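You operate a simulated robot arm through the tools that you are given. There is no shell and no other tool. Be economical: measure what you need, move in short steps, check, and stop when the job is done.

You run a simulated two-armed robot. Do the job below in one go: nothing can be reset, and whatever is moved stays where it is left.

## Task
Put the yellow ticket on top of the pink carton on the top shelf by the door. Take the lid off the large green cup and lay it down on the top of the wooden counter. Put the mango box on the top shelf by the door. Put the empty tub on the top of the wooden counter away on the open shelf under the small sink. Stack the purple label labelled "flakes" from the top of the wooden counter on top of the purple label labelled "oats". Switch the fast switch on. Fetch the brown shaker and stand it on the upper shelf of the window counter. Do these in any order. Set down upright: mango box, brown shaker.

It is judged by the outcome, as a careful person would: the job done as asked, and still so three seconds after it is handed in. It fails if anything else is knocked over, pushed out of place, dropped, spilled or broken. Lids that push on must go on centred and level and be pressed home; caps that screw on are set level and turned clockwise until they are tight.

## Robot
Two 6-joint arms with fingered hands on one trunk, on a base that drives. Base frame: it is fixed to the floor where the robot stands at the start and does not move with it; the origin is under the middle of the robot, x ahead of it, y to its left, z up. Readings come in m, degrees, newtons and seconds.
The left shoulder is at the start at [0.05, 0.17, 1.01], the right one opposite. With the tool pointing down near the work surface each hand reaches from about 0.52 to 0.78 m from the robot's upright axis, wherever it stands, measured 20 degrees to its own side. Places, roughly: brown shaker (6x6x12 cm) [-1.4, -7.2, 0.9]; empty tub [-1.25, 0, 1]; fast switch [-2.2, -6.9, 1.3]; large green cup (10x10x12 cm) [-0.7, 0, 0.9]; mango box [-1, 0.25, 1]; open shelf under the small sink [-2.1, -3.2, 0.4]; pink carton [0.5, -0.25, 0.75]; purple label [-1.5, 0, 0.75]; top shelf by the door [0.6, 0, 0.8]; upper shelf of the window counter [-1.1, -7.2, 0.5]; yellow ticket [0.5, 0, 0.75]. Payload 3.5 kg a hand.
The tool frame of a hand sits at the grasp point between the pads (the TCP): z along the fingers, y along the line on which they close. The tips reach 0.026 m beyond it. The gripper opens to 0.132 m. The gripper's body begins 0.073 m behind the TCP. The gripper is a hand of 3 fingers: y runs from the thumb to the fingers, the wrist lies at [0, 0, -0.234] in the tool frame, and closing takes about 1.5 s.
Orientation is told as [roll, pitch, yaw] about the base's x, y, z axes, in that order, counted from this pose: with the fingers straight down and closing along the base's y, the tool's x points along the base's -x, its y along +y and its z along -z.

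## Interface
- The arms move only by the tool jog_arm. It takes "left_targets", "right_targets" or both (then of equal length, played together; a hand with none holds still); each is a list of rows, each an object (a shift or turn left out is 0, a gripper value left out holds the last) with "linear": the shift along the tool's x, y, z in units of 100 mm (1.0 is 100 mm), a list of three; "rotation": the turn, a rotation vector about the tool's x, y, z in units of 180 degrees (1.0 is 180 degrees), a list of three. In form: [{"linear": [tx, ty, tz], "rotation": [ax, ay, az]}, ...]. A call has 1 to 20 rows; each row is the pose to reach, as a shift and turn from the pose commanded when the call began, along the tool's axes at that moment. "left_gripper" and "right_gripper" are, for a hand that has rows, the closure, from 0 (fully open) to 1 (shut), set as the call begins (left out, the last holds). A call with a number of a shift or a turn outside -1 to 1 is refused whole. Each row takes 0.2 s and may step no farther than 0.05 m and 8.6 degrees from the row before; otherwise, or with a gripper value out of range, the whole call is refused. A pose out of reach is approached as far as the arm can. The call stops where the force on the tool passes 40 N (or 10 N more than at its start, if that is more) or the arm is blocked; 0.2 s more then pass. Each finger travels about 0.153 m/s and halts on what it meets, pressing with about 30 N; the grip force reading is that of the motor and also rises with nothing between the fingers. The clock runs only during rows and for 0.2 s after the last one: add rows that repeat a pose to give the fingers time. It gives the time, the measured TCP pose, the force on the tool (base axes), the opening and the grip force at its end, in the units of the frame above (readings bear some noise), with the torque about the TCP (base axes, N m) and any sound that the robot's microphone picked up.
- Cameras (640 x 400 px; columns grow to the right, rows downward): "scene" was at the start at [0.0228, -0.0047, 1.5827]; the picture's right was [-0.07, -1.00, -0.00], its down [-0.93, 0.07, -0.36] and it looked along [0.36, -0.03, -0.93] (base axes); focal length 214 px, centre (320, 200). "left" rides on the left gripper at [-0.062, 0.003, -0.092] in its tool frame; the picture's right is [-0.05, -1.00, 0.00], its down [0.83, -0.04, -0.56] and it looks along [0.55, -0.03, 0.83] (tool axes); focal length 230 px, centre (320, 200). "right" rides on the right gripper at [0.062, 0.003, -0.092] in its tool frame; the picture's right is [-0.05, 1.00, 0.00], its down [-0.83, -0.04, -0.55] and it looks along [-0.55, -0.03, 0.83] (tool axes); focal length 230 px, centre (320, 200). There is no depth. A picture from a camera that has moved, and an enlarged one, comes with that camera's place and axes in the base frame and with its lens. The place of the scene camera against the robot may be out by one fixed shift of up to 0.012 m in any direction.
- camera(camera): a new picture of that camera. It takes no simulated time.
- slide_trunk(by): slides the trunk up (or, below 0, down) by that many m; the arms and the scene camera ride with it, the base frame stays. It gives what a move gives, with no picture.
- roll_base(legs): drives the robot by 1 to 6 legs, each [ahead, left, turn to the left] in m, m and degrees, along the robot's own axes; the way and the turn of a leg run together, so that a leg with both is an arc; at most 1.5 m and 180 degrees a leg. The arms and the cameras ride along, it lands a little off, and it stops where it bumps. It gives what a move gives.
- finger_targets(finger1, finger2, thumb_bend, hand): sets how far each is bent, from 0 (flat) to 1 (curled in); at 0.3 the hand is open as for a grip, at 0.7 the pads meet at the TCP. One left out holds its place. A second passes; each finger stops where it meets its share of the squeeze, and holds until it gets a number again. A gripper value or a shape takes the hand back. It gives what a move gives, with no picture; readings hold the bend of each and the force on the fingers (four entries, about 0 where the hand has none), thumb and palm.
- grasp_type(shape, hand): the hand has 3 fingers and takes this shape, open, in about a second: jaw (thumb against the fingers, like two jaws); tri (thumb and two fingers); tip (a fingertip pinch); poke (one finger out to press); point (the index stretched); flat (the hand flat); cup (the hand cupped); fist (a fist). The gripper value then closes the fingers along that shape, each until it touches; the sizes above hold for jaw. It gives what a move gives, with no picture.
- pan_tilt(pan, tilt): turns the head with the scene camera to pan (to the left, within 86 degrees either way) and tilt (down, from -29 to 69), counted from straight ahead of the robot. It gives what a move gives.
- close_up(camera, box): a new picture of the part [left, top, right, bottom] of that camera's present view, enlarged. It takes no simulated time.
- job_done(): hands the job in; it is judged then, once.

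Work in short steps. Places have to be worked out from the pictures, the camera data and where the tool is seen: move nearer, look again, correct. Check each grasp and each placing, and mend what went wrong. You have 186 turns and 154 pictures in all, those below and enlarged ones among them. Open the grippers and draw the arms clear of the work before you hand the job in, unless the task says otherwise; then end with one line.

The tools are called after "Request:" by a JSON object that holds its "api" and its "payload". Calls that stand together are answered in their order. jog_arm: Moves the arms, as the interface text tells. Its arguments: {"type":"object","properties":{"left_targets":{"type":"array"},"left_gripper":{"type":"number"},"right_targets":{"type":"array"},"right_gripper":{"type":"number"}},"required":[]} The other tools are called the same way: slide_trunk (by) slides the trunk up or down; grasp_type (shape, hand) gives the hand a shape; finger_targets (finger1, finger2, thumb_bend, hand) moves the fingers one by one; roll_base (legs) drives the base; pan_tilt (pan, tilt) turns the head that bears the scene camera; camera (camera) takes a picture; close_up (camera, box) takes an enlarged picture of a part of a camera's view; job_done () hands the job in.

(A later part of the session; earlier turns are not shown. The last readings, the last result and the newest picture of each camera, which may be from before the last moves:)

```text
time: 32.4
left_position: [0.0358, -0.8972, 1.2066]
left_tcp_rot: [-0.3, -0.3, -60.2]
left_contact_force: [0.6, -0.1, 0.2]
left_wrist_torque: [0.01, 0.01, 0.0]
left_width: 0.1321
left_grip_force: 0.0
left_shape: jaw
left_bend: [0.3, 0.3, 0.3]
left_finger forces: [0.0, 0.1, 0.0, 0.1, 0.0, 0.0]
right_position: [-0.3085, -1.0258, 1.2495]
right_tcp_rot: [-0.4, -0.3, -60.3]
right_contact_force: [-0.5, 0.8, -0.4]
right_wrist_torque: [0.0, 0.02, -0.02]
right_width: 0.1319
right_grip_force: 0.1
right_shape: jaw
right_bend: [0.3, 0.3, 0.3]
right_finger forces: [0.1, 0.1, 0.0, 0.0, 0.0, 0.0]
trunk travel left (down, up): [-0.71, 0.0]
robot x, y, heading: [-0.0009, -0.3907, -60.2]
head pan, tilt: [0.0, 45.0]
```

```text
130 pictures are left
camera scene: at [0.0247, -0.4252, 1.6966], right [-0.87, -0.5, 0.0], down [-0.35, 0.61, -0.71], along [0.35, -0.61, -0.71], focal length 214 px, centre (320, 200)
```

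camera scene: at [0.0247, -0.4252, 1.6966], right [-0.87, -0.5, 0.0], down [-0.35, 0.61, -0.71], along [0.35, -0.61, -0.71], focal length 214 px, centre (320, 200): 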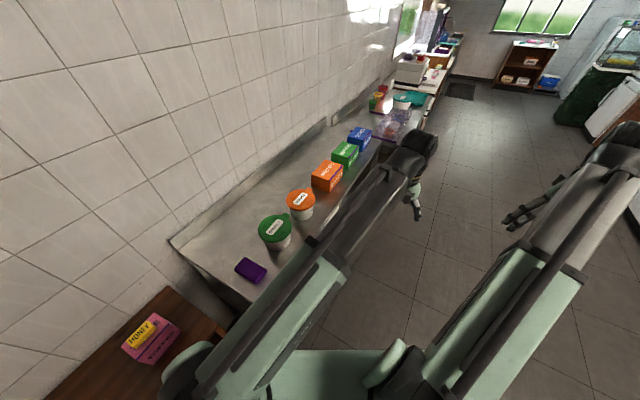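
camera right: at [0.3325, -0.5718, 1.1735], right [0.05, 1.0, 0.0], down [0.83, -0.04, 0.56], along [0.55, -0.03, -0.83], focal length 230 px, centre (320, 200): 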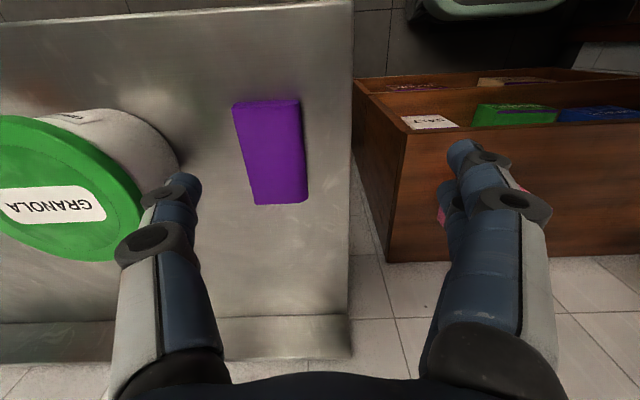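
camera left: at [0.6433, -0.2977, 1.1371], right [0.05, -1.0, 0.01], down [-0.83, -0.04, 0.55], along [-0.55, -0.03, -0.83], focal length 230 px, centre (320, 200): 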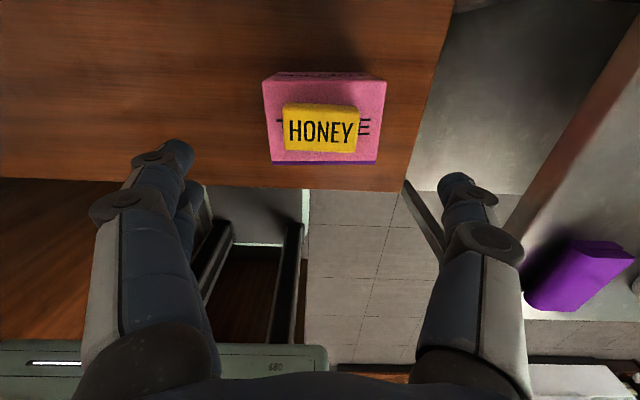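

The turn got blocked in the narrow gap. I straighten to heading 0, slide out along −y to open floor, then turn there.

Request:
{"api": "roll_base", "payload": {"legs": [[0, 0, 30], [0, 0, 30]]}}

Request:
{"api": "pan_tilt", "payload": {"pan": -86, "tilt": 60}}

Request:
{"api": "camera", "payload": {"camera": "scene"}}

```text
time: 35.8
left_position: [0.46, -0.6061, 1.205]
left_tcp_rot: [-0.3, -0.4, 0.3]
left_contact_force: [-0.2, 0.8, 1.2]
left_wrist_torque: [0.0, -0.01, 0.0]
left_width: 0.132
left_grip_force: 0.0
left_shape: jaw
left_bend: [0.3, 0.3, 0.3]
left_finger forces: [0.1, 0.0, 0.1, 0.1, 0.0, 0.0]
right_position: [0.4017, -0.9681, 1.2505]
right_tcp_rot: [-0.5, -0.4, 0.3]
right_contact_force: [-0.3, 0.2, -0.5]
right_wrist_torque: [0.01, 0.01, -0.03]
right_width: 0.132
right_grip_force: 0.1
right_shape: jaw
right_bend: [0.3, 0.3, 0.3]
right_finger forces: [0.0, 0.0, 0.0, 0.1, 0.0, 0.1]
trunk travel left (down, up): [-0.71, 0.0]
robot x, y, heading: [-0.0021, -0.3879, 0.2]
head pan, tilt: [0.0, 45.0]
```

```text
time: 37.4
left_position: [0.4601, -0.6059, 1.2064]
left_tcp_rot: [-0.2, -0.4, 0.3]
left_contact_force: [-0.4, -0.3, 0.2]
left_wrist_torque: [-0.02, -0.01, 0.01]
left_width: 0.1321
left_grip_force: 0.0
left_shape: jaw
left_bend: [0.3, 0.3, 0.3]
left_finger forces: [0.0, 0.0, 0.0, 0.0, 0.1, 0.0]
right_position: [0.401, -0.9692, 1.2501]
right_tcp_rot: [-0.5, -0.4, 0.2]
right_contact_force: [-0.6, -0.2, -0.8]
right_wrist_torque: [-0.06, 0.0, -0.03]
right_width: 0.1321
right_grip_force: 0.0
right_shape: jaw
right_bend: [0.3, 0.3, 0.3]
right_finger forces: [0.0, 0.0, 0.1, 0.0, 0.0, 0.1]
trunk travel left (down, up): [-0.71, 0.0]
robot x, y, heading: [-0.0053, -0.389, 0.2]
head pan, tilt: [-85.9, 60.0]
```

```text
129 pictures are left
camera scene: at [-0.0305, -0.4561, 1.6771], right [-1.0, -0.08, 0.0], down [-0.07, 0.86, -0.5], along [0.04, -0.5, -0.87], focal length 214 px, centre (320, 200)
```

scene: 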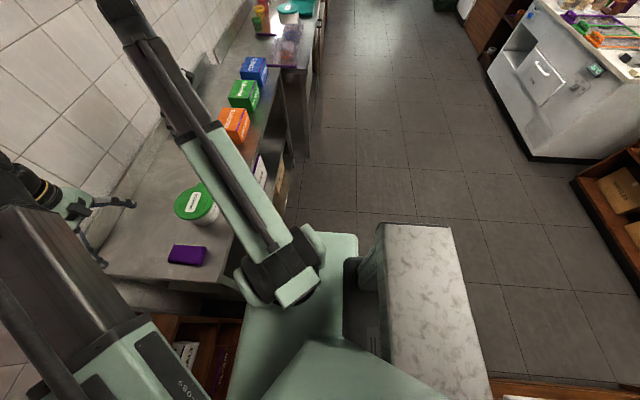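

I slide out to open floor, back away from the steel counter, and turn to face −x.

Request:
{"api": "roll_base", "payload": {"legs": [[0, -0.75, 0], [-0.5, 0, 0], [0, 0, -180]]}}

Request:
{"api": "pan_tilt", "payload": {"pan": -60, "tilt": 45}}

Request:
{"api": "camera", "payload": {"camera": "scene"}}

```text
time: 51.2
left_position: [-0.9962, -0.9507, 1.2075]
left_tcp_rot: [-0.3, -0.3, -175.3]
left_contact_force: [-0.1, 0.2, -0.2]
left_wrist_torque: [0.04, -0.01, 0.0]
left_width: 0.1318
left_grip_force: 0.1
left_shape: jaw
left_bend: [0.3, 0.3, 0.3]
left_finger forces: [0.0, 0.0, 0.0, 0.1, 0.0, 0.0]
right_position: [-0.965, -0.5847, 1.2497]
right_tcp_rot: [-0.4, -0.3, -175.3]
right_contact_force: [0.5, -0.4, -0.1]
right_wrist_torque: [0.02, 0.0, -0.03]
right_width: 0.1319
right_grip_force: 0.0
right_shape: jaw
right_bend: [0.3, 0.3, 0.3]
right_finger forces: [0.0, 0.0, 0.0, 0.0, 0.0, 0.0]
trunk travel left (down, up): [-0.71, 0.0]
robot x, y, heading: [-0.5198, -1.1323, -175.4]
head pan, tilt: [-85.9, 60.0]
```

```text
time: 52.1
left_position: [-0.9964, -0.9506, 1.2068]
left_tcp_rot: [-0.3, -0.2, -175.3]
left_contact_force: [-0.4, -0.5, -0.5]
left_wrist_torque: [0.02, 0.01, 0.0]
left_width: 0.1319
left_grip_force: 0.0
left_shape: jaw
left_bend: [0.3, 0.3, 0.3]
left_finger forces: [0.0, 0.0, 0.0, 0.0, 0.0, 0.0]
right_position: [-0.9656, -0.5839, 1.2515]
right_tcp_rot: [-0.5, -0.2, -175.3]
right_contact_force: [0.4, 0.3, -0.2]
right_wrist_torque: [0.03, 0.0, -0.02]
right_width: 0.1319
right_grip_force: 0.1
right_shape: jaw
right_bend: [0.3, 0.3, 0.3]
right_finger forces: [0.1, 0.0, 0.0, 0.0, 0.0, 0.1]
trunk travel left (down, up): [-0.71, 0.0]
robot x, y, heading: [-0.5151, -1.133, -175.2]
head pan, tilt: [-60.0, 45.0]
```

```text
128 pictures are left
camera scene: at [-0.5179, -1.0612, 1.6965], right [0.82, 0.57, 0.0], down [0.4, -0.58, -0.71], along [-0.4, 0.58, -0.71], focal length 214 px, centre (320, 200)
```

scene: 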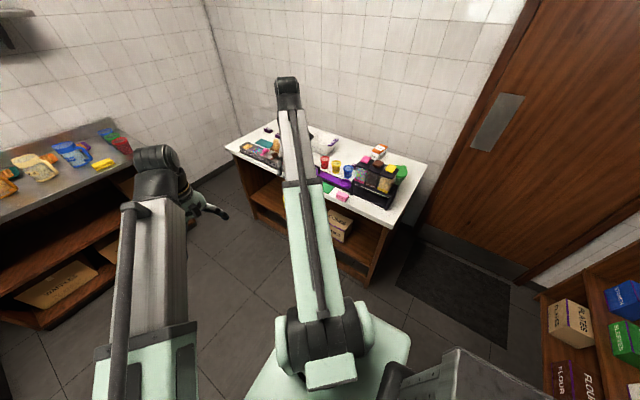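

The counter runs x −1.9…−0.62, y −0.27…0.33 against the wall, open to the south. I turn to face +y and come up to it.

Request:
{"api": "roll_base", "payload": {"legs": [[0, 0, -94.8], [0, 0.55, 0], [0.33, 0, 0]]}}

Request:
{"api": "pan_tilt", "payload": {"pan": 0, "tilt": 50}}

Request:
{"api": "camera", "payload": {"camera": "scene"}}

Request:
{"api": "camera", "payload": {"camera": "right"}}

Request:
{"api": "camera", "payload": {"camera": "left"}}

```text
time: 61.2
left_position: [-0.8144, -0.3183, 1.2068]
left_tcp_rot: [-0.3, -0.2, 87.6]
left_contact_force: [1.0, -0.7, -0.2]
left_wrist_torque: [-0.02, -0.03, -0.03]
left_width: 0.1321
left_grip_force: 0.2
left_shape: jaw
left_bend: [0.3, 0.3, 0.3]
left_finger forces: [0.1, 0.1, 0.0, 0.0, 0.1, 0.1]
right_position: [-0.4554, -0.3927, 1.2491]
right_tcp_rot: [-0.4, -0.1, 87.6]
right_contact_force: [0.2, -0.4, 0.9]
right_wrist_torque: [0.0, -0.01, -0.01]
right_width: 0.1319
right_grip_force: 0.2
right_shape: jaw
right_bend: [0.3, 0.3, 0.3]
right_finger forces: [0.0, 0.0, 0.0, 0.0, 0.0, 0.0]
trunk travel left (down, up): [-0.71, 0.0]
robot x, y, heading: [-1.0501, -0.7708, 87.5]
head pan, tilt: [-60.0, 45.0]
```

```text
time: 62.5
left_position: [-0.8145, -0.3182, 1.2057]
left_tcp_rot: [-0.3, -0.2, 87.6]
left_contact_force: [0.4, 0.9, -0.2]
left_wrist_torque: [0.0, -0.03, -0.03]
left_width: 0.1318
left_grip_force: 0.1
left_shape: jaw
left_bend: [0.3, 0.3, 0.3]
left_finger forces: [0.0, 0.0, 0.0, 0.0, 0.1, 0.0]
right_position: [-0.4555, -0.3935, 1.2509]
right_tcp_rot: [-0.4, -0.3, 87.5]
right_contact_force: [-0.4, -0.3, 0.0]
right_wrist_torque: [-0.01, -0.01, -0.01]
right_width: 0.1317
right_grip_force: 0.0
right_shape: jaw
right_bend: [0.3, 0.3, 0.3]
right_finger forces: [0.0, 0.1, 0.0, 0.0, 0.0, 0.0]
trunk travel left (down, up): [-0.71, 0.0]
robot x, y, heading: [-1.0536, -0.7673, 87.8]
head pan, tilt: [0.0, 50.0]
```

```text
127 pictures are left
camera scene: at [-1.0444, -0.7336, 1.6896], right [1.0, -0.04, 0.0], down [-0.03, -0.77, -0.64], along [0.03, 0.64, -0.77], focal length 214 px, centre (320, 200)
```

scene: 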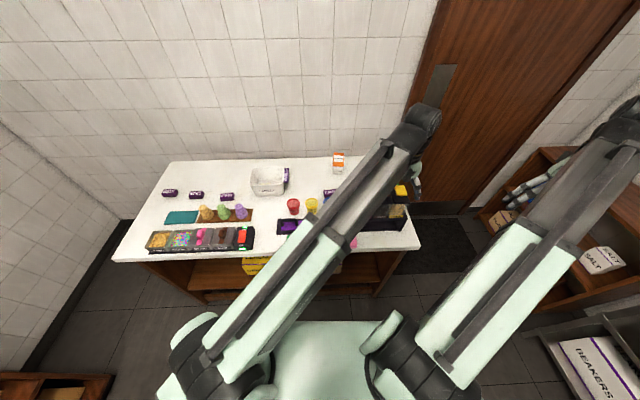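

```text
126 pictures are left
camera right: at [-0.4616, -0.4566, 1.3425], right [-1.0, 0.09, -0.01], down [0.07, 0.83, 0.56], along [0.06, 0.56, -0.83], focal length 230 px, centre (320, 200)
```

right: 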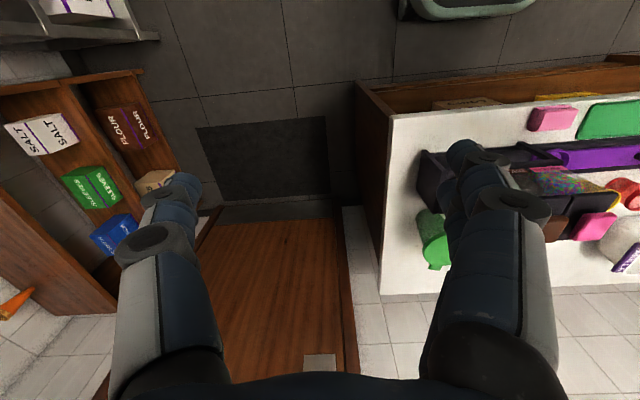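

```text
125 pictures are left
camera left: at [-0.8158, -0.2564, 1.299], right [1.0, 0.01, 0.0], down [0.01, -0.83, 0.55], along [0.01, -0.55, -0.83], focal length 230 px, centre (320, 200)
```

left: 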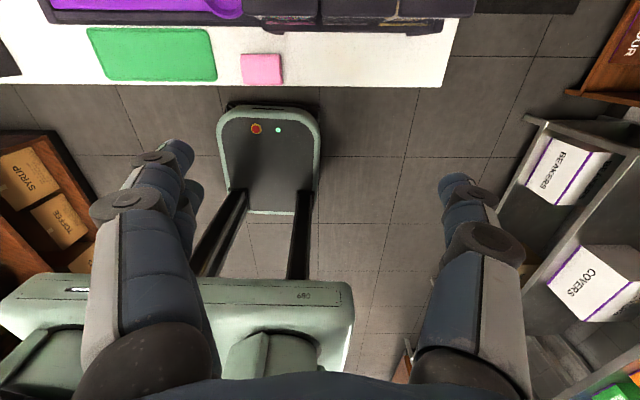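

Counter top is at z≈0.80, front edge y≈−0.32; the mango box (≈[-0.9,0.25]) and cup are better reached from the east end. I tuck the arms inward, then drive around to face −x there.

Request:
{"api": "jog_arm", "payload": {"left_targets": [{"linear": [0, 0.4, 0]}, {"linear": [0, 0.8, 0]}, {"linear": [0, 1.0, 0]}], "right_targets": [{"linear": [0, 0.4, 0]}, {"linear": [0, 0.8, 0]}, {"linear": [0, 1.0, 0]}]}}

Request:
{"api": "jog_arm", "payload": {"left_targets": [{"linear": [0, 0.4, 0]}, {"linear": [0, 0.8, 0]}, {"linear": [0, 1.0, 0]}], "right_targets": [{"linear": [0, 0.4, 0]}, {"linear": [0, 0.8, 0]}, {"linear": [0, 1.0, 0]}]}}

Request:
{"api": "roll_base", "payload": {"legs": [[-0.4, 0, 0], [0, 0, 92.3], [-0.9, 0, 0]]}}

Request:
{"api": "camera", "payload": {"camera": "scene"}}

```text
time: 63.3
left_position: [-0.9159, -0.3158, 1.2051]
left_tcp_rot: [-0.2, -0.3, 87.7]
left_contact_force: [-0.1, 0.8, -0.3]
left_wrist_torque: [-0.01, 0.0, -0.03]
left_width: 0.1321
left_grip_force: 0.1
left_shape: jaw
left_bend: [0.3, 0.3, 0.3]
left_finger forces: [0.0, 0.1, 0.0, 0.0, 0.0, 0.0]
right_position: [-0.5491, -0.3843, 1.2256]
right_tcp_rot: [-0.8, -0.7, 87.7]
right_contact_force: [1.2, 0.6, -0.5]
right_wrist_torque: [0.0, 0.03, 0.0]
right_width: 0.1318
right_grip_force: 0.0
right_shape: jaw
right_bend: [0.3, 0.3, 0.3]
right_finger forces: [0.1, 0.0, 0.0, 0.0, 0.1, 0.0]
right hand out of reach, approached as far as the arm can: row 1, 2, 3
trunk travel left (down, up): [-0.71, 0.0]
robot x, y, heading: [-1.0513, -0.7697, 87.2]
head pan, tilt: [0.0, 50.0]
```

```text
time: 64.1
left_position: [-1.014, -0.3098, 1.204]
left_tcp_rot: [-0.3, -0.2, 87.6]
left_contact_force: [-0.3, 0.3, 0.2]
left_wrist_torque: [-0.01, -0.02, -0.01]
left_width: 0.1322
left_grip_force: 0.0
left_shape: jaw
left_bend: [0.3, 0.3, 0.3]
left_finger forces: [0.0, 0.0, 0.0, 0.0, 0.1, 0.1]
right_position: [-0.6412, -0.3657, 1.2022]
right_tcp_rot: [-0.7, -0.6, 87.6]
right_contact_force: [0.7, -0.4, 0.2]
right_wrist_torque: [0.01, 0.0, 0.0]
right_width: 0.1319
right_grip_force: 0.1
right_shape: jaw
right_bend: [0.3, 0.3, 0.3]
right_finger forces: [0.0, 0.0, 0.1, 0.0, 0.0, 0.1]
right hand out of reach, approached as far as the arm can: row 1, 2, 3
trunk travel left (down, up): [-0.71, 0.0]
robot x, y, heading: [-1.0535, -0.7694, 87.4]
head pan, tilt: [0.0, 50.0]
```

```text
time: 75.0
left_position: [-0.5829, -1.1362, 1.2036]
left_tcp_rot: [-0.3, -0.3, -179.4]
left_contact_force: [-0.2, -0.2, -0.1]
left_wrist_torque: [0.0, 0.02, 0.02]
left_width: 0.1322
left_grip_force: 0.1
left_shape: jaw
left_bend: [0.3, 0.3, 0.3]
left_finger forces: [0.0, 0.0, 0.0, 0.0, 0.0, 0.1]
right_position: [-0.5471, -0.7613, 1.2023]
right_tcp_rot: [-0.8, -0.7, -179.5]
right_contact_force: [-0.8, -0.8, -0.3]
right_wrist_torque: [0.01, 0.0, 0.0]
right_width: 0.132
right_grip_force: 0.1
right_shape: jaw
right_bend: [0.3, 0.3, 0.3]
right_finger forces: [0.1, 0.1, 0.0, 0.0, 0.0, 0.0]
trunk travel left (down, up): [-0.71, 0.0]
robot x, y, heading: [-0.1206, -1.1524, -179.7]
head pan, tilt: [0.0, 50.0]
```

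```text
124 pictures are left
camera scene: at [-0.1521, -1.153, 1.6897], right [-0.01, 1.0, 0.0], down [0.77, 0.01, -0.64], along [-0.64, -0.01, -0.77], focal length 214 px, centre (320, 200)
```

scene: 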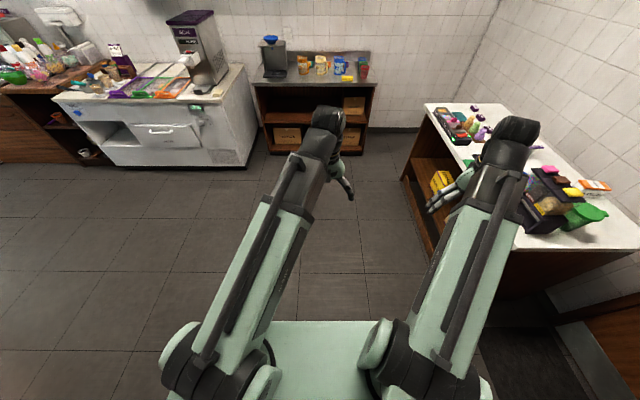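

Clear path; I strafe right (+y) to stand at the counter's east end.

Request:
{"api": "roll_base", "payload": {"legs": [[0, -1.15, 0]]}}

Request:
{"api": "camera", "payload": {"camera": "scene"}}

Request:
{"api": "camera", "payload": {"camera": "right"}}

```text
time: 80.8
left_position: [-0.6167, -0.0134, 1.2044]
left_tcp_rot: [-0.2, -0.3, -177.2]
left_contact_force: [0.4, -0.5, -0.2]
left_wrist_torque: [0.0, -0.05, 0.0]
left_width: 0.132
left_grip_force: 0.1
left_shape: jaw
left_bend: [0.3, 0.3, 0.3]
left_finger forces: [0.0, 0.0, 0.0, 0.0, 0.0, 0.0]
right_position: [-0.5931, 0.3658, 1.201]
right_tcp_rot: [-0.6, -0.7, -177.1]
right_contact_force: [-0.6, 0.9, 0.4]
right_wrist_torque: [-0.01, -0.06, -0.03]
right_width: 0.1321
right_grip_force: 0.0
right_shape: jaw
right_bend: [0.3, 0.3, 0.3]
right_finger forces: [0.1, 0.0, 0.0, 0.0, 0.0, 0.1]
trunk travel left (down, up): [-0.71, 0.0]
robot x, y, heading: [-0.1573, -0.0074, -177.6]
head pan, tilt: [0.0, 50.0]
```

```text
123 pictures are left
camera scene: at [-0.1851, -0.0126, 1.6896], right [-0.05, 1.0, 0.0], down [0.77, 0.04, -0.64], along [-0.64, -0.03, -0.77], focal length 214 px, centre (320, 200)
```

scene: 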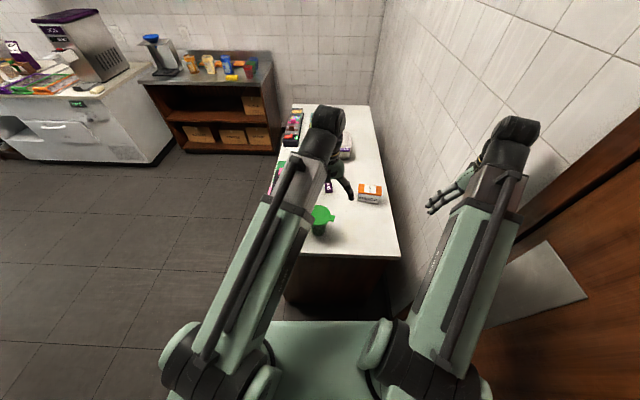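

```text
122 pictures are left
camera right: at [-0.5319, 0.3627, 1.2936], right [0.0, -1.0, -0.01], down [-0.82, 0.0, 0.57], along [-0.57, 0.01, -0.82], focal length 230 px, centre (320, 200)
```

right: 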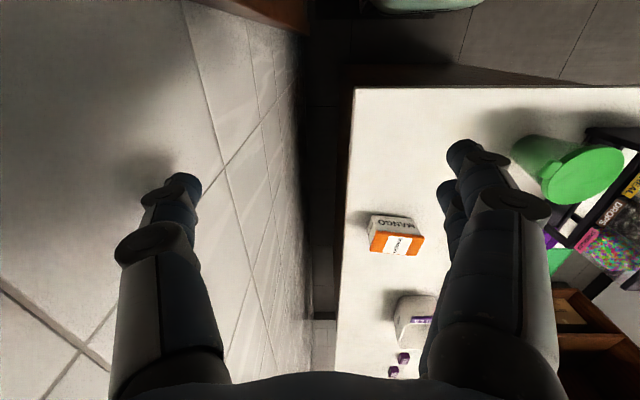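

The right hand is close to the wall; I bring it inward, then drive slightly ahead and look closer at the mango box (≈[-0.915,0.194], top z≈0.91) and cup.

Request:
{"api": "jog_arm", "payload": {"right_targets": [{"linear": [0, 0.4, 0]}, {"linear": [0, 0.8, 0]}, {"linear": [0, 1.0, 0.2]}]}}

Request:
{"api": "roll_base", "payload": {"legs": [[0.07, 0, -2.5]]}}

Request:
{"api": "jog_arm", "payload": {"right_targets": [{"linear": [-0.4, 0.1, 0]}, {"linear": [-0.8, 0.3, 0]}, {"linear": [-1.0, 0.6, 0.2]}]}}

Request:
{"api": "camera", "payload": {"camera": "right"}}

Request:
{"api": "camera", "payload": {"camera": "left"}}

```text
time: 81.6
left_position: [-0.6164, -0.013, 1.2044]
left_tcp_rot: [-0.3, -0.3, -177.3]
left_contact_force: [0.5, -0.8, -0.2]
left_wrist_torque: [0.0, -0.02, 0.04]
left_width: 0.132
left_grip_force: 0.0
left_shape: jaw
left_bend: [0.3, 0.3, 0.3]
left_finger forces: [0.1, 0.1, 0.0, 0.0, 0.0, 0.0]
right_position: [-0.5898, 0.2656, 1.1803]
right_tcp_rot: [-0.6, -0.8, -177.3]
right_contact_force: [0.4, 0.3, 0.2]
right_wrist_torque: [0.01, -0.02, -0.02]
right_width: 0.132
right_grip_force: 0.1
right_shape: jaw
right_bend: [0.3, 0.3, 0.3]
right_finger forces: [0.1, 0.0, 0.0, 0.1, 0.0, 0.1]
right hand out of reach, approached as far as the arm can: row 1, 2
trunk travel left (down, up): [-0.71, 0.0]
robot x, y, heading: [-0.1583, -0.0125, -177.0]
head pan, tilt: [0.0, 50.0]
```

```text
time: 82.6
left_position: [-0.69, 0.0041, 1.204]
left_tcp_rot: [-0.2, -0.3, -179.8]
left_contact_force: [1.0, 0.0, -0.2]
left_wrist_torque: [0.01, -0.04, -0.02]
left_width: 0.1321
left_grip_force: 0.0
left_shape: jaw
left_bend: [0.3, 0.3, 0.3]
left_finger forces: [0.1, 0.0, 0.0, 0.0, 0.0, 0.1]
right_position: [-0.651, 0.2831, 1.1797]
right_tcp_rot: [-0.7, -0.6, -179.8]
right_contact_force: [0.2, -0.5, 0.9]
right_wrist_torque: [0.02, -0.02, 0.01]
right_width: 0.1319
right_grip_force: 0.1
right_shape: jaw
right_bend: [0.3, 0.3, 0.3]
right_finger forces: [0.0, 0.0, 0.1, 0.0, 0.0, 0.1]
trunk travel left (down, up): [-0.71, 0.0]
robot x, y, heading: [-0.226, -0.0115, -179.5]
head pan, tilt: [0.0, 50.0]
```

```text
time: 83.4
left_position: [-0.6885, 0.0043, 1.2046]
left_tcp_rot: [-0.2, -0.3, -179.6]
left_contact_force: [-1.4, -0.2, 0.7]
left_wrist_torque: [-0.01, -0.05, 0.0]
left_width: 0.1322
left_grip_force: 0.0
left_shape: jaw
left_bend: [0.3, 0.3, 0.3]
left_finger forces: [0.1, 0.1, 0.0, 0.0, 0.0, 0.1]
right_position: [-0.7479, 0.2249, 1.1588]
right_tcp_rot: [-0.6, -0.7, -179.6]
right_contact_force: [-0.2, 0.7, 0.5]
right_wrist_torque: [-0.01, -0.04, -0.02]
right_width: 0.1318
right_grip_force: 0.1
right_shape: jaw
right_bend: [0.3, 0.3, 0.3]
right_finger forces: [0.0, 0.0, 0.0, 0.1, 0.0, 0.0]
trunk travel left (down, up): [-0.71, 0.0]
robot x, y, heading: [-0.2284, -0.014, -179.7]
head pan, tilt: [0.0, 50.0]
```

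```text
121 pictures are left
camera right: at [-0.6839, 0.2193, 1.2505], right [-0.05, -1.0, -0.01], down [-0.82, 0.03, 0.57], along [-0.56, 0.04, -0.82], focal length 230 px, centre (320, 200)
```

right: 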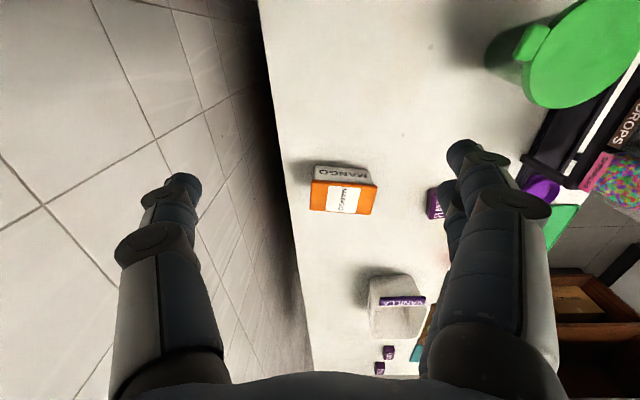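

```text
120 pictures are left
camera left: at [-0.7491, 0.0021, 1.297], right [-0.06, 1.0, 0.01], down [0.83, 0.04, 0.55], along [0.55, 0.04, -0.83], focal length 230 px, centre (320, 200)
```

left: 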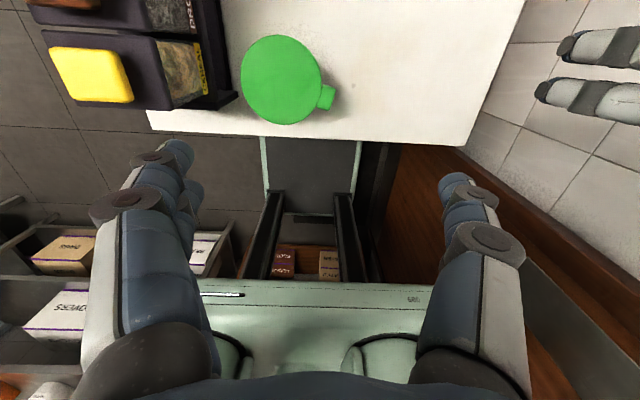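

The mango box top is at ≈[-0.912,0.195,0.916], 11×6 cm, turned about −10°. I rotate the right hand so it closes across the short side while moving over it.

Request:
{"api": "jog_arm", "payload": {"right_targets": [{"linear": [-0.1, 0.03, 0.05], "rotation": [0, 0, -0.0447]}, {"linear": [-0.2, 0.06, 0.1], "rotation": [0, 0, -0.0894]}, {"linear": [-0.3, 0.09, 0.15], "rotation": [0, 0, -0.1341]}, {"linear": [-0.4, 0.12, 0.2], "rotation": [0, 0, -0.1788]}, {"linear": [-0.5, 0.15, 0.25], "rotation": [0, 0, -0.2235]}, {"linear": [-0.6, 0.18, 0.3], "rotation": [0, 0, -0.2682]}, {"linear": [-0.7, 0.21, 0.35], "rotation": [0, 0, -0.3129]}, {"linear": [-0.8, 0.24, 0.4], "rotation": [0, 0, -0.3576]}, {"linear": [-0.9, 0.27, 0.45], "rotation": [0, 0, -0.4023]}, {"linear": [-1.0, 0.3, 0.5], "rotation": [0, 0, -0.447]}]}}

Request:
{"api": "camera", "payload": {"camera": "right"}}

```text
time: 85.6
left_position: [-0.6871, 0.0048, 1.2038]
left_tcp_rot: [-0.3, -0.3, -179.7]
left_contact_force: [0.8, -0.4, 0.2]
left_wrist_torque: [0.02, -0.03, -0.01]
left_width: 0.1321
left_grip_force: 0.1
left_shape: jaw
left_bend: [0.3, 0.3, 0.3]
left_finger forces: [0.0, 0.1, 0.0, 0.0, 0.1, 0.1]
right_position: [-0.8498, 0.1804, 1.1111]
right_tcp_rot: [-0.7, 0.6, -99.6]
right_contact_force: [0.7, -0.3, -0.1]
right_wrist_torque: [0.03, 0.0, -0.01]
right_width: 0.1321
right_grip_force: 0.0
right_shape: jaw
right_bend: [0.3, 0.3, 0.3]
right_finger forces: [0.1, 0.0, 0.0, 0.1, 0.0, 0.1]
right hand out of reach, approached as far as the arm can: row 10
trunk travel left (down, up): [-0.71, 0.0]
robot x, y, heading: [-0.2252, -0.0109, -179.6]
head pan, tilt: [0.0, 50.0]
```

```text
119 pictures are left
camera right: at [-0.8347, 0.2386, 1.2053], right [0.98, -0.22, -0.01], down [-0.18, -0.82, 0.55], along [-0.13, -0.53, -0.84], focal length 230 px, centre (320, 200)
```

right: 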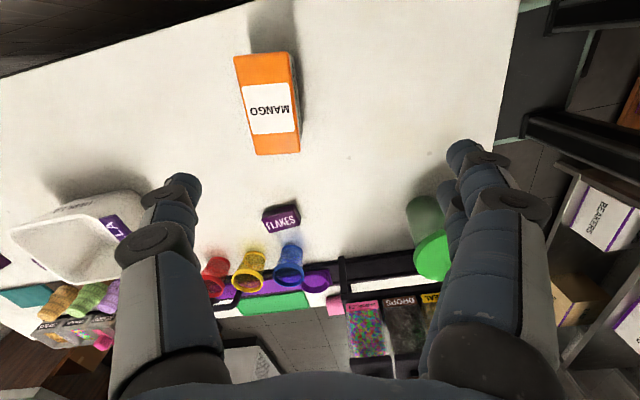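

Box confirmed at ≈[-0.911,0.199]. Moving over it and lowering part way.

Request:
{"api": "jog_arm", "payload": {"right_targets": [{"linear": [-0.02, -0.2, 0.3]}, {"linear": [-0.05, -0.4, 0.6]}, {"linear": [-0.07, -0.62, 0.8]}, {"linear": [-0.07, -0.62, 0.9]}]}}

Request:
{"api": "camera", "payload": {"camera": "right"}}

```text
time: 86.6
left_position: [-0.6872, 0.0057, 1.2033]
left_tcp_rot: [-0.3, -0.3, -179.8]
left_contact_force: [-0.1, 0.7, -0.1]
left_wrist_torque: [-0.03, 0.03, 0.01]
left_width: 0.1322
left_grip_force: 0.1
left_shape: jaw
left_bend: [0.3, 0.3, 0.3]
left_finger forces: [0.1, 0.0, 0.0, 0.0, 0.0, 0.0]
right_position: [-0.9117, 0.1834, 1.0224]
right_tcp_rot: [-0.8, 0.7, -99.7]
right_contact_force: [0.0, -0.3, 0.9]
right_wrist_torque: [0.01, -0.04, -0.04]
right_width: 0.1322
right_grip_force: 0.1
right_shape: jaw
right_bend: [0.3, 0.3, 0.3]
right_finger forces: [0.0, 0.0, 0.1, 0.1, 0.1, 0.1]
trunk travel left (down, up): [-0.71, 0.0]
robot x, y, heading: [-0.2263, -0.0159, -179.9]
head pan, tilt: [0.0, 50.0]
```

```text
118 pictures are left
camera right: at [-0.8975, 0.2425, 1.1153], right [0.98, -0.22, -0.01], down [-0.18, -0.82, 0.55], along [-0.13, -0.53, -0.84], focal length 230 px, centre (320, 200)
```

right: 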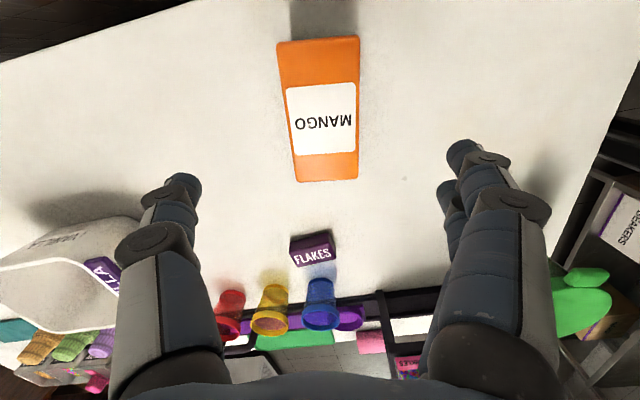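

Nearly centred. I correct and descend around the box.

Request:
{"api": "jog_arm", "payload": {"right_targets": [{"linear": [0.12, 0.02, 0.2]}, {"linear": [0.12, 0.02, 0.6]}, {"linear": [0.12, 0.02, 1.0]}]}}

Request:
{"api": "camera", "payload": {"camera": "right"}}

```text
time: 87.4
left_position: [-0.6881, 0.0045, 1.2046]
left_tcp_rot: [-0.3, -0.2, -179.7]
left_contact_force: [0.3, 0.3, -0.2]
left_wrist_torque: [0.03, 0.0, -0.02]
left_width: 0.1322
left_grip_force: 0.0
left_shape: jaw
left_bend: [0.3, 0.3, 0.3]
left_finger forces: [0.1, 0.0, 0.1, 0.0, 0.0, 0.1]
right_position: [-0.9114, 0.1887, 0.9215]
right_tcp_rot: [-0.8, 0.9, -99.9]
right_contact_force: [-0.1, 0.4, 0.1]
right_wrist_torque: [0.02, 0.01, 0.0]
right_width: 0.1318
right_grip_force: 0.0
right_shape: jaw
right_bend: [0.3, 0.3, 0.3]
right_finger forces: [0.0, 0.1, 0.1, 0.1, 0.0, 0.0]
right hand out of reach, approached as far as the arm can: row 1, 2, 3
trunk travel left (down, up): [-0.71, 0.0]
robot x, y, heading: [-0.2286, -0.0108, -179.9]
head pan, tilt: [0.0, 50.0]
```

```text
117 pictures are left
camera right: at [-0.8963, 0.246, 1.0149], right [0.97, -0.22, -0.01], down [-0.18, -0.82, 0.54], along [-0.13, -0.53, -0.84], focal length 230 px, centre (320, 200)
```

right: 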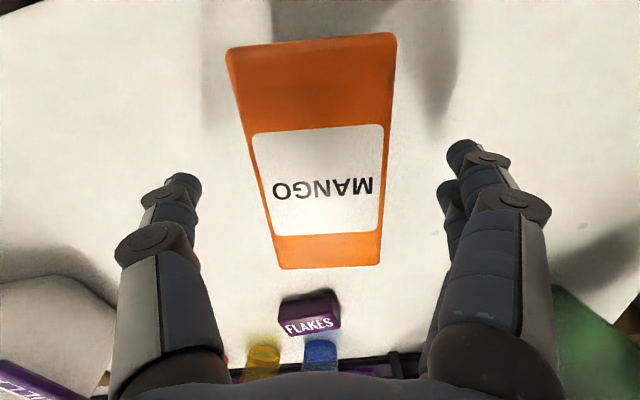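

Box sits well between the fingers. Down 4 cm and close.

Request:
{"api": "jog_arm", "payload": {"right_targets": [{"linear": [0, 0, 0.2]}, {"linear": [0, 0, 0.42]}]}}

Request:
{"api": "jog_arm", "payload": {"right_targets": [{"linear": [0, 0, 0]}, {"linear": [0, 0, 0]}, {"linear": [0, 0, 0]}, {"linear": [0, 0, 0]}, {"linear": [0, 0, 0]}, {"linear": [0, 0, 0]}, {"linear": [0, 0, 0]}], "right_gripper": 1}}

Request:
{"api": "camera", "payload": {"camera": "right"}}

```text
time: 88.0
left_position: [-0.6879, 0.0052, 1.2044]
left_tcp_rot: [-0.3, -0.3, -179.7]
left_contact_force: [-0.1, 0.3, 0.1]
left_wrist_torque: [0.0, -0.02, 0.0]
left_width: 0.132
left_grip_force: 0.1
left_shape: jaw
left_bend: [0.3, 0.3, 0.3]
left_finger forces: [0.0, 0.0, 0.0, 0.0, 0.1, 0.0]
right_position: [-0.9112, 0.1862, 0.8798]
right_tcp_rot: [-0.8, 0.7, -99.7]
right_contact_force: [-0.3, 1.0, -0.8]
right_wrist_torque: [-0.02, -0.03, -0.04]
right_width: 0.1318
right_grip_force: 0.0
right_shape: jaw
right_bend: [0.3, 0.3, 0.3]
right_finger forces: [0.0, 0.1, 0.1, 0.0, 0.0, 0.1]
trunk travel left (down, up): [-0.71, 0.0]
robot x, y, heading: [-0.2273, -0.0113, -180.0]
head pan, tilt: [0.0, 50.0]
```

```text
time: 89.6
left_position: [-0.6879, 0.0049, 1.2036]
left_tcp_rot: [-0.3, -0.3, -179.6]
left_contact_force: [-0.6, 0.6, 0.0]
left_wrist_torque: [-0.02, -0.03, -0.03]
left_width: 0.1321
left_grip_force: 0.1
left_shape: jaw
left_bend: [0.3, 0.3, 0.3]
left_finger forces: [0.1, 0.0, 0.0, 0.0, 0.0, 0.1]
right_position: [-0.9101, 0.1864, 0.8795]
right_tcp_rot: [-0.8, 0.8, -99.7]
right_contact_force: [0.6, 0.0, -0.2]
right_wrist_torque: [0.0, -0.03, 0.02]
right_width: 0.0496
right_grip_force: 30.2
right_shape: jaw
right_bend: [0.73, 0.73, 0.7]
right_finger forces: [13.8, 13.5, 0.1, 0.0, 27.2, 0.1]
trunk travel left (down, up): [-0.71, 0.0]
robot x, y, heading: [-0.2306, -0.0112, -180.1]
head pan, tilt: [0.0, 50.0]
```

```text
116 pictures are left
camera right: at [-0.8958, 0.2444, 0.9726], right [0.98, -0.22, -0.01], down [-0.18, -0.82, 0.54], along [-0.13, -0.53, -0.84], focal length 230 px, centre (320, 200)
```

right: 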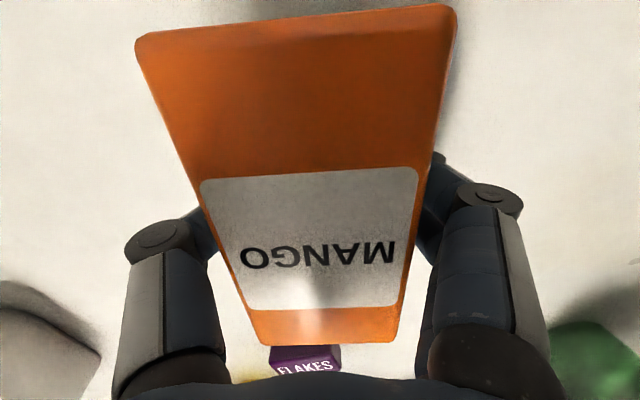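

Mango box gripped. I lift it, back the base 0.1 m, and then look at the cup lid with the left hand.

Request:
{"api": "jog_arm", "payload": {"right_targets": [{"linear": [0, 0, -0.4]}, {"linear": [0, 0, -0.8]}, {"linear": [0, 0, -1.0]}]}}

Request:
{"api": "roll_base", "payload": {"legs": [[-0.1, 0, 0]]}}

Request:
{"api": "jog_arm", "payload": {"left_targets": [{"linear": [0, 0, 0.4]}, {"linear": [0, 0.3, 0.8]}, {"linear": [0, 0.5, 1.0]}]}}

Request:
{"api": "camera", "payload": {"camera": "left"}}

Request:
{"api": "camera", "payload": {"camera": "right"}}

```text
time: 90.4
left_position: [-0.6869, 0.0054, 1.2049]
left_tcp_rot: [-0.2, -0.3, -179.8]
left_contact_force: [-0.6, -1.1, -0.5]
left_wrist_torque: [0.03, 0.04, 0.0]
left_width: 0.1319
left_grip_force: 0.0
left_shape: jaw
left_bend: [0.3, 0.3, 0.3]
left_finger forces: [0.0, 0.0, 0.0, 0.1, 0.0, 0.0]
right_position: [-0.9097, 0.1837, 0.9815]
right_tcp_rot: [-0.8, 0.8, -99.7]
right_contact_force: [-0.3, -0.9, -2.2]
right_wrist_torque: [-0.04, 0.0, -0.03]
right_width: 0.0493
right_grip_force: 31.0
right_shape: jaw
right_bend: [0.73, 0.73, 0.7]
right_finger forces: [13.8, 13.5, 0.0, 0.0, 27.3, 0.0]
trunk travel left (down, up): [-0.71, 0.0]
robot x, y, heading: [-0.2231, -0.0125, -179.5]
head pan, tilt: [0.0, 50.0]
```

```text
time: 91.6
left_position: [-0.5875, 0.0052, 1.2042]
left_tcp_rot: [-0.3, -0.5, -179.7]
left_contact_force: [0.5, -0.1, -0.1]
left_wrist_torque: [0.0, 0.04, -0.02]
left_width: 0.1319
left_grip_force: 0.0
left_shape: jaw
left_bend: [0.3, 0.3, 0.3]
left_finger forces: [0.0, 0.1, 0.0, 0.1, 0.0, 0.0]
right_position: [-0.8093, 0.1832, 0.9821]
right_tcp_rot: [-0.9, 0.8, -99.7]
right_contact_force: [0.0, 0.0, -2.8]
right_wrist_torque: [0.0, 0.02, 0.02]
right_width: 0.0494
right_grip_force: 30.0
right_shape: jaw
right_bend: [0.73, 0.73, 0.7]
right_finger forces: [13.9, 13.5, 0.0, 0.0, 27.4, 0.1]
trunk travel left (down, up): [-0.71, 0.0]
robot x, y, heading: [-0.1286, -0.0161, -180.0]
head pan, tilt: [0.0, 50.0]
```

```text
time: 92.4
left_position: [-0.591, -0.0466, 1.1018]
left_tcp_rot: [-0.3, -0.4, -179.7]
left_contact_force: [1.1, 0.6, 0.4]
left_wrist_torque: [0.01, 0.0, 0.02]
left_width: 0.1319
left_grip_force: 0.0
left_shape: jaw
left_bend: [0.3, 0.3, 0.3]
left_finger forces: [0.0, 0.0, 0.0, 0.1, 0.0, 0.0]
right_position: [-0.8115, 0.1857, 0.9809]
right_tcp_rot: [-0.9, 0.6, -99.7]
right_contact_force: [0.4, -0.4, -2.9]
right_wrist_torque: [-0.05, 0.03, 0.0]
right_width: 0.049
right_grip_force: 29.8
right_shape: jaw
right_bend: [0.73, 0.73, 0.7]
right_finger forces: [13.9, 13.6, 0.0, 0.0, 27.4, 0.0]
trunk travel left (down, up): [-0.71, 0.0]
robot x, y, heading: [-0.1323, -0.0144, -179.6]
head pan, tilt: [0.0, 50.0]
```

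```text
115 pictures are left
camera left: at [-0.6512, -0.0494, 1.1951], right [-0.06, 1.0, 0.01], down [0.83, 0.04, 0.55], along [0.55, 0.04, -0.83], focal length 230 px, centre (320, 200)
```

left: 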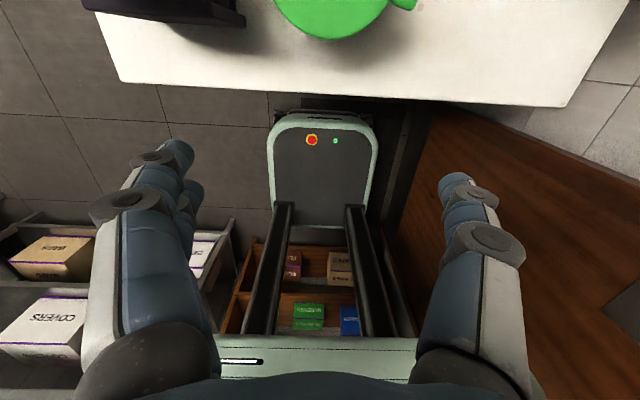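

```text
114 pictures are left
camera right: at [-0.7965, 0.2431, 1.0748], right [0.98, -0.22, -0.01], down [-0.18, -0.82, 0.55], along [-0.13, -0.53, -0.84], focal length 230 px, centre (320, 200)
```

right: 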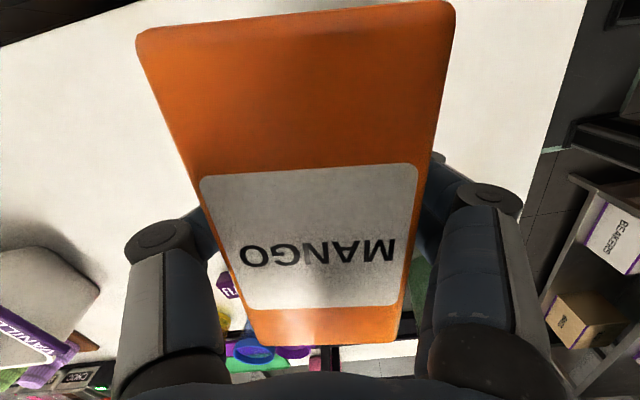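

I bring the left hand over the cup and look.

Request:
{"api": "jog_arm", "payload": {"left_targets": [{"linear": [-0.4, 0, 0]}, {"linear": [-0.8, 0, 0]}, {"linear": [-1.0, 0, 0]}]}}

Request:
{"api": "camera", "payload": {"camera": "left"}}

Request:
{"api": "pan_tilt", "payload": {"pan": 0, "tilt": 58}}

Request:
{"api": "close_up", "payload": {"camera": "scene", "box": [240, 80, 440, 205]}}

```text
time: 93.2
left_position: [-0.6908, -0.0451, 1.103]
left_tcp_rot: [-0.3, -0.3, -179.7]
left_contact_force: [-0.2, 1.1, 0.0]
left_wrist_torque: [0.0, 0.02, 0.01]
left_width: 0.1318
left_grip_force: 0.2
left_shape: jaw
left_bend: [0.3, 0.3, 0.3]
left_finger forces: [0.0, 0.0, 0.0, 0.0, 0.0, 0.1]
right_position: [-0.8127, 0.1848, 0.982]
right_tcp_rot: [-0.6, 0.7, -99.7]
right_contact_force: [-0.2, -0.1, -2.1]
right_wrist_torque: [-0.03, -0.02, -0.01]
right_width: 0.0493
right_grip_force: 29.8
right_shape: jaw
right_bend: [0.73, 0.73, 0.7]
right_finger forces: [13.9, 13.5, 0.1, 0.0, 27.5, 0.0]
trunk travel left (down, up): [-0.71, 0.0]
robot x, y, heading: [-0.126, -0.0102, -179.9]
head pan, tilt: [0.0, 50.0]
```

```text
113 pictures are left
camera left: at [-0.7521, -0.0475, 1.1961], right [-0.06, 1.0, 0.0], down [0.83, 0.04, 0.55], along [0.55, 0.04, -0.83], focal length 230 px, centre (320, 200)
```

left: 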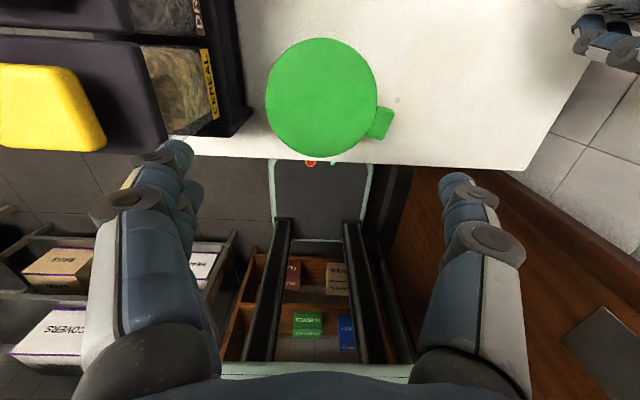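

```text
time: 93.9
left_position: [-0.6906, -0.0444, 1.1044]
left_tcp_rot: [-0.3, -0.3, -179.6]
left_contact_force: [0.3, 0.2, -0.5]
left_wrist_torque: [0.0, 0.01, -0.01]
left_width: 0.132
left_grip_force: 0.1
left_shape: jaw
left_bend: [0.3, 0.3, 0.3]
left_finger forces: [0.1, 0.0, 0.0, 0.0, 0.1, 0.0]
right_position: [-0.8108, 0.1845, 0.9804]
right_tcp_rot: [-0.7, 0.7, -99.7]
right_contact_force: [-0.1, 0.5, -3.1]
right_wrist_torque: [-0.04, 0.02, 0.01]
right_width: 0.0492
right_grip_force: 29.6
right_shape: jaw
right_bend: [0.73, 0.73, 0.7]
right_finger forces: [14.0, 13.6, 0.0, 0.0, 27.5, 0.0]
trunk travel left (down, up): [-0.71, 0.0]
robot x, y, heading: [-0.1299, -0.0132, -179.7]
head pan, tilt: [0.0, 58.0]
```

```text
3.20 times, centred on (340, 142) of scene
camera zoom: at [-0.1507, -0.0129, 1.6795], right [0.0, 1.0, 0.0], down [0.85, 0.0, -0.53], along [-0.53, 0.0, -0.85], focal length 686 px, centre (256, 384)
```

zoom: 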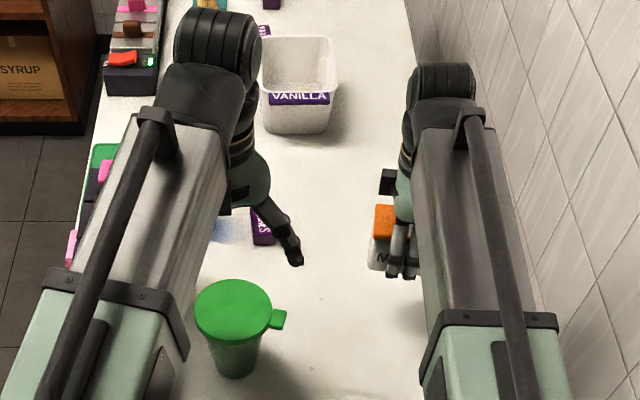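

The cup tapers down with an overhanging lid; a caddy sits on its −y side. I'll pinch the lid along x instead, so I rotate the left hand 90° above it.

Request:
{"api": "jog_arm", "payload": {"left_targets": [{"rotation": [0, 0, 0.0455]}, {"rotation": [0, 0, 0.091]}, {"rotation": [0, 0, 0.1365]}, {"rotation": [0, 0, 0.182]}, {"rotation": [0, 0, 0.2275]}, {"rotation": [0, 0, 0.273]}, {"rotation": [0, 0, 0.3185]}, {"rotation": [0, 0, 0.364]}, {"rotation": [0, 0, 0.4095]}, {"linear": [-0.1, 0, 0], "rotation": [0, 0, 0.455]}, {"linear": [-0.22, 0, 0], "rotation": [0, 0, 0.5]}]}}

Request:
{"api": "camera", "payload": {"camera": "left"}}

```text
time: 96.3
left_position: [-0.7112, -0.0445, 1.1046]
left_tcp_rot: [0.2, -0.3, 90.1]
left_contact_force: [-0.4, 0.2, -0.9]
left_wrist_torque: [-0.01, 0.02, 0.02]
left_width: 0.1319
left_grip_force: 0.1
left_shape: jaw
left_bend: [0.3, 0.3, 0.3]
left_finger forces: [0.0, 0.0, 0.0, 0.0, 0.0, 0.0]
right_position: [-0.8101, 0.1844, 0.9816]
right_tcp_rot: [-0.8, 0.7, -99.6]
right_contact_force: [0.0, -0.2, -3.2]
right_wrist_torque: [-0.03, 0.01, 0.0]
right_width: 0.0493
right_grip_force: 30.4
right_shape: jaw
right_bend: [0.73, 0.73, 0.7]
right_finger forces: [13.9, 13.6, 0.0, 0.0, 27.4, 0.1]
trunk travel left (down, up): [-0.71, 0.0]
robot x, y, heading: [-0.1279, -0.009, -180.0]
head pan, tilt: [0.0, 58.0]
```

```text
111 pictures are left
camera left: at [-0.7147, 0.0181, 1.1968], right [1.0, 0.05, 0.0], down [0.05, -0.83, 0.55], along [0.03, -0.55, -0.83], focal length 230 px, centre (320, 200)
```

left: 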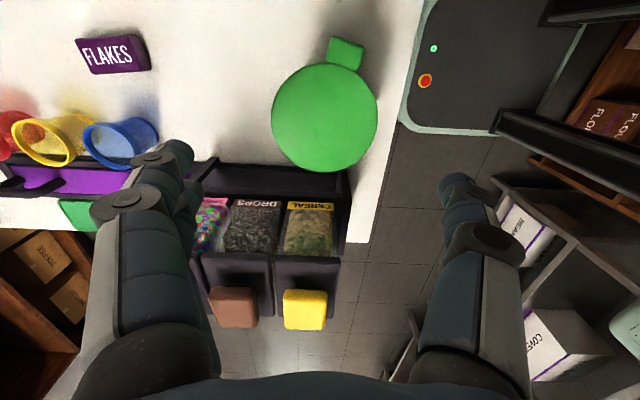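

Well aligned and clear of the caddy. Lowering to just above lid level.

Request:
{"api": "jog_arm", "payload": {"left_targets": [{"linear": [-0.07, -0.03, 0.3]}, {"linear": [-0.07, -0.03, 0.7]}, {"linear": [-0.07, -0.03, 1.0]}]}}

Request:
{"api": "camera", "payload": {"camera": "left"}}

Request:
{"api": "close_up", "payload": {"camera": "scene", "box": [240, 110, 400, 210]}}

```text
time: 97.1
left_position: [-0.7077, -0.0362, 1.0039]
left_tcp_rot: [0.3, -0.3, 90.3]
left_contact_force: [-0.3, 0.2, -1.1]
left_wrist_torque: [0.0, 0.01, 0.04]
left_width: 0.1321
left_grip_force: 0.1
left_shape: jaw
left_bend: [0.3, 0.3, 0.3]
left_finger forces: [0.1, 0.1, 0.1, 0.1, 0.0, 0.1]
right_position: [-0.8118, 0.1851, 0.9819]
right_tcp_rot: [-0.8, 0.7, -99.7]
right_contact_force: [-0.4, -0.3, -3.1]
right_wrist_torque: [-0.02, 0.02, -0.01]
right_width: 0.0493
right_grip_force: 30.1
right_shape: jaw
right_bend: [0.73, 0.73, 0.7]
right_finger forces: [13.9, 13.7, 0.1, 0.1, 27.5, 0.0]
trunk travel left (down, up): [-0.71, 0.0]
robot x, y, heading: [-0.1281, -0.013, -179.6]
head pan, tilt: [0.0, 58.0]
```

```text
110 pictures are left
camera left: at [-0.7108, 0.0264, 1.0968], right [1.0, 0.06, 0.0], down [0.05, -0.83, 0.55], along [0.03, -0.55, -0.83], focal length 230 px, centre (320, 200)
```

left: 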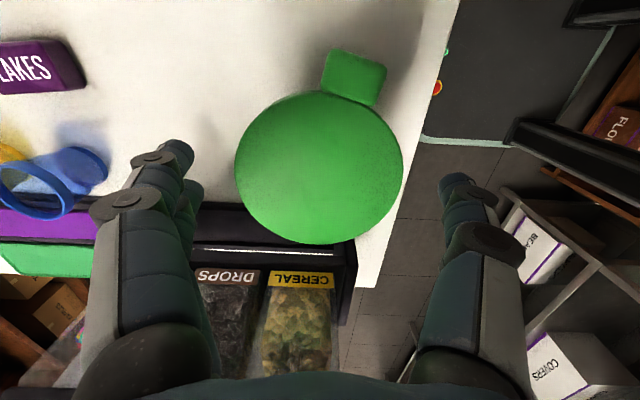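

```text
4.00 times, centred on (320, 160) of scene
camera zoom: at [-0.1508, -0.0128, 1.6794], right [0.0, 1.0, 0.0], down [0.85, 0.0, -0.53], along [-0.53, 0.0, -0.85], focal length 858 px, centre (320, 360)
```

zoom: 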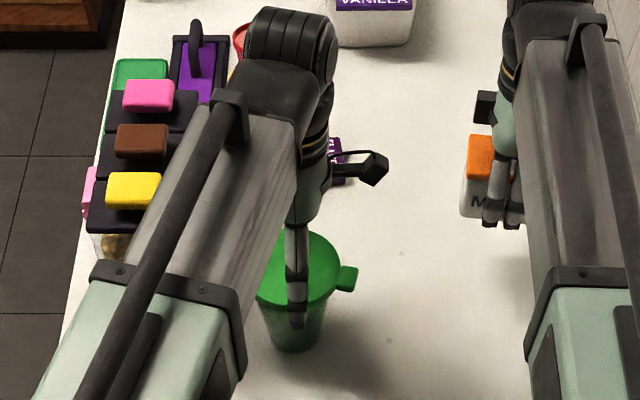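

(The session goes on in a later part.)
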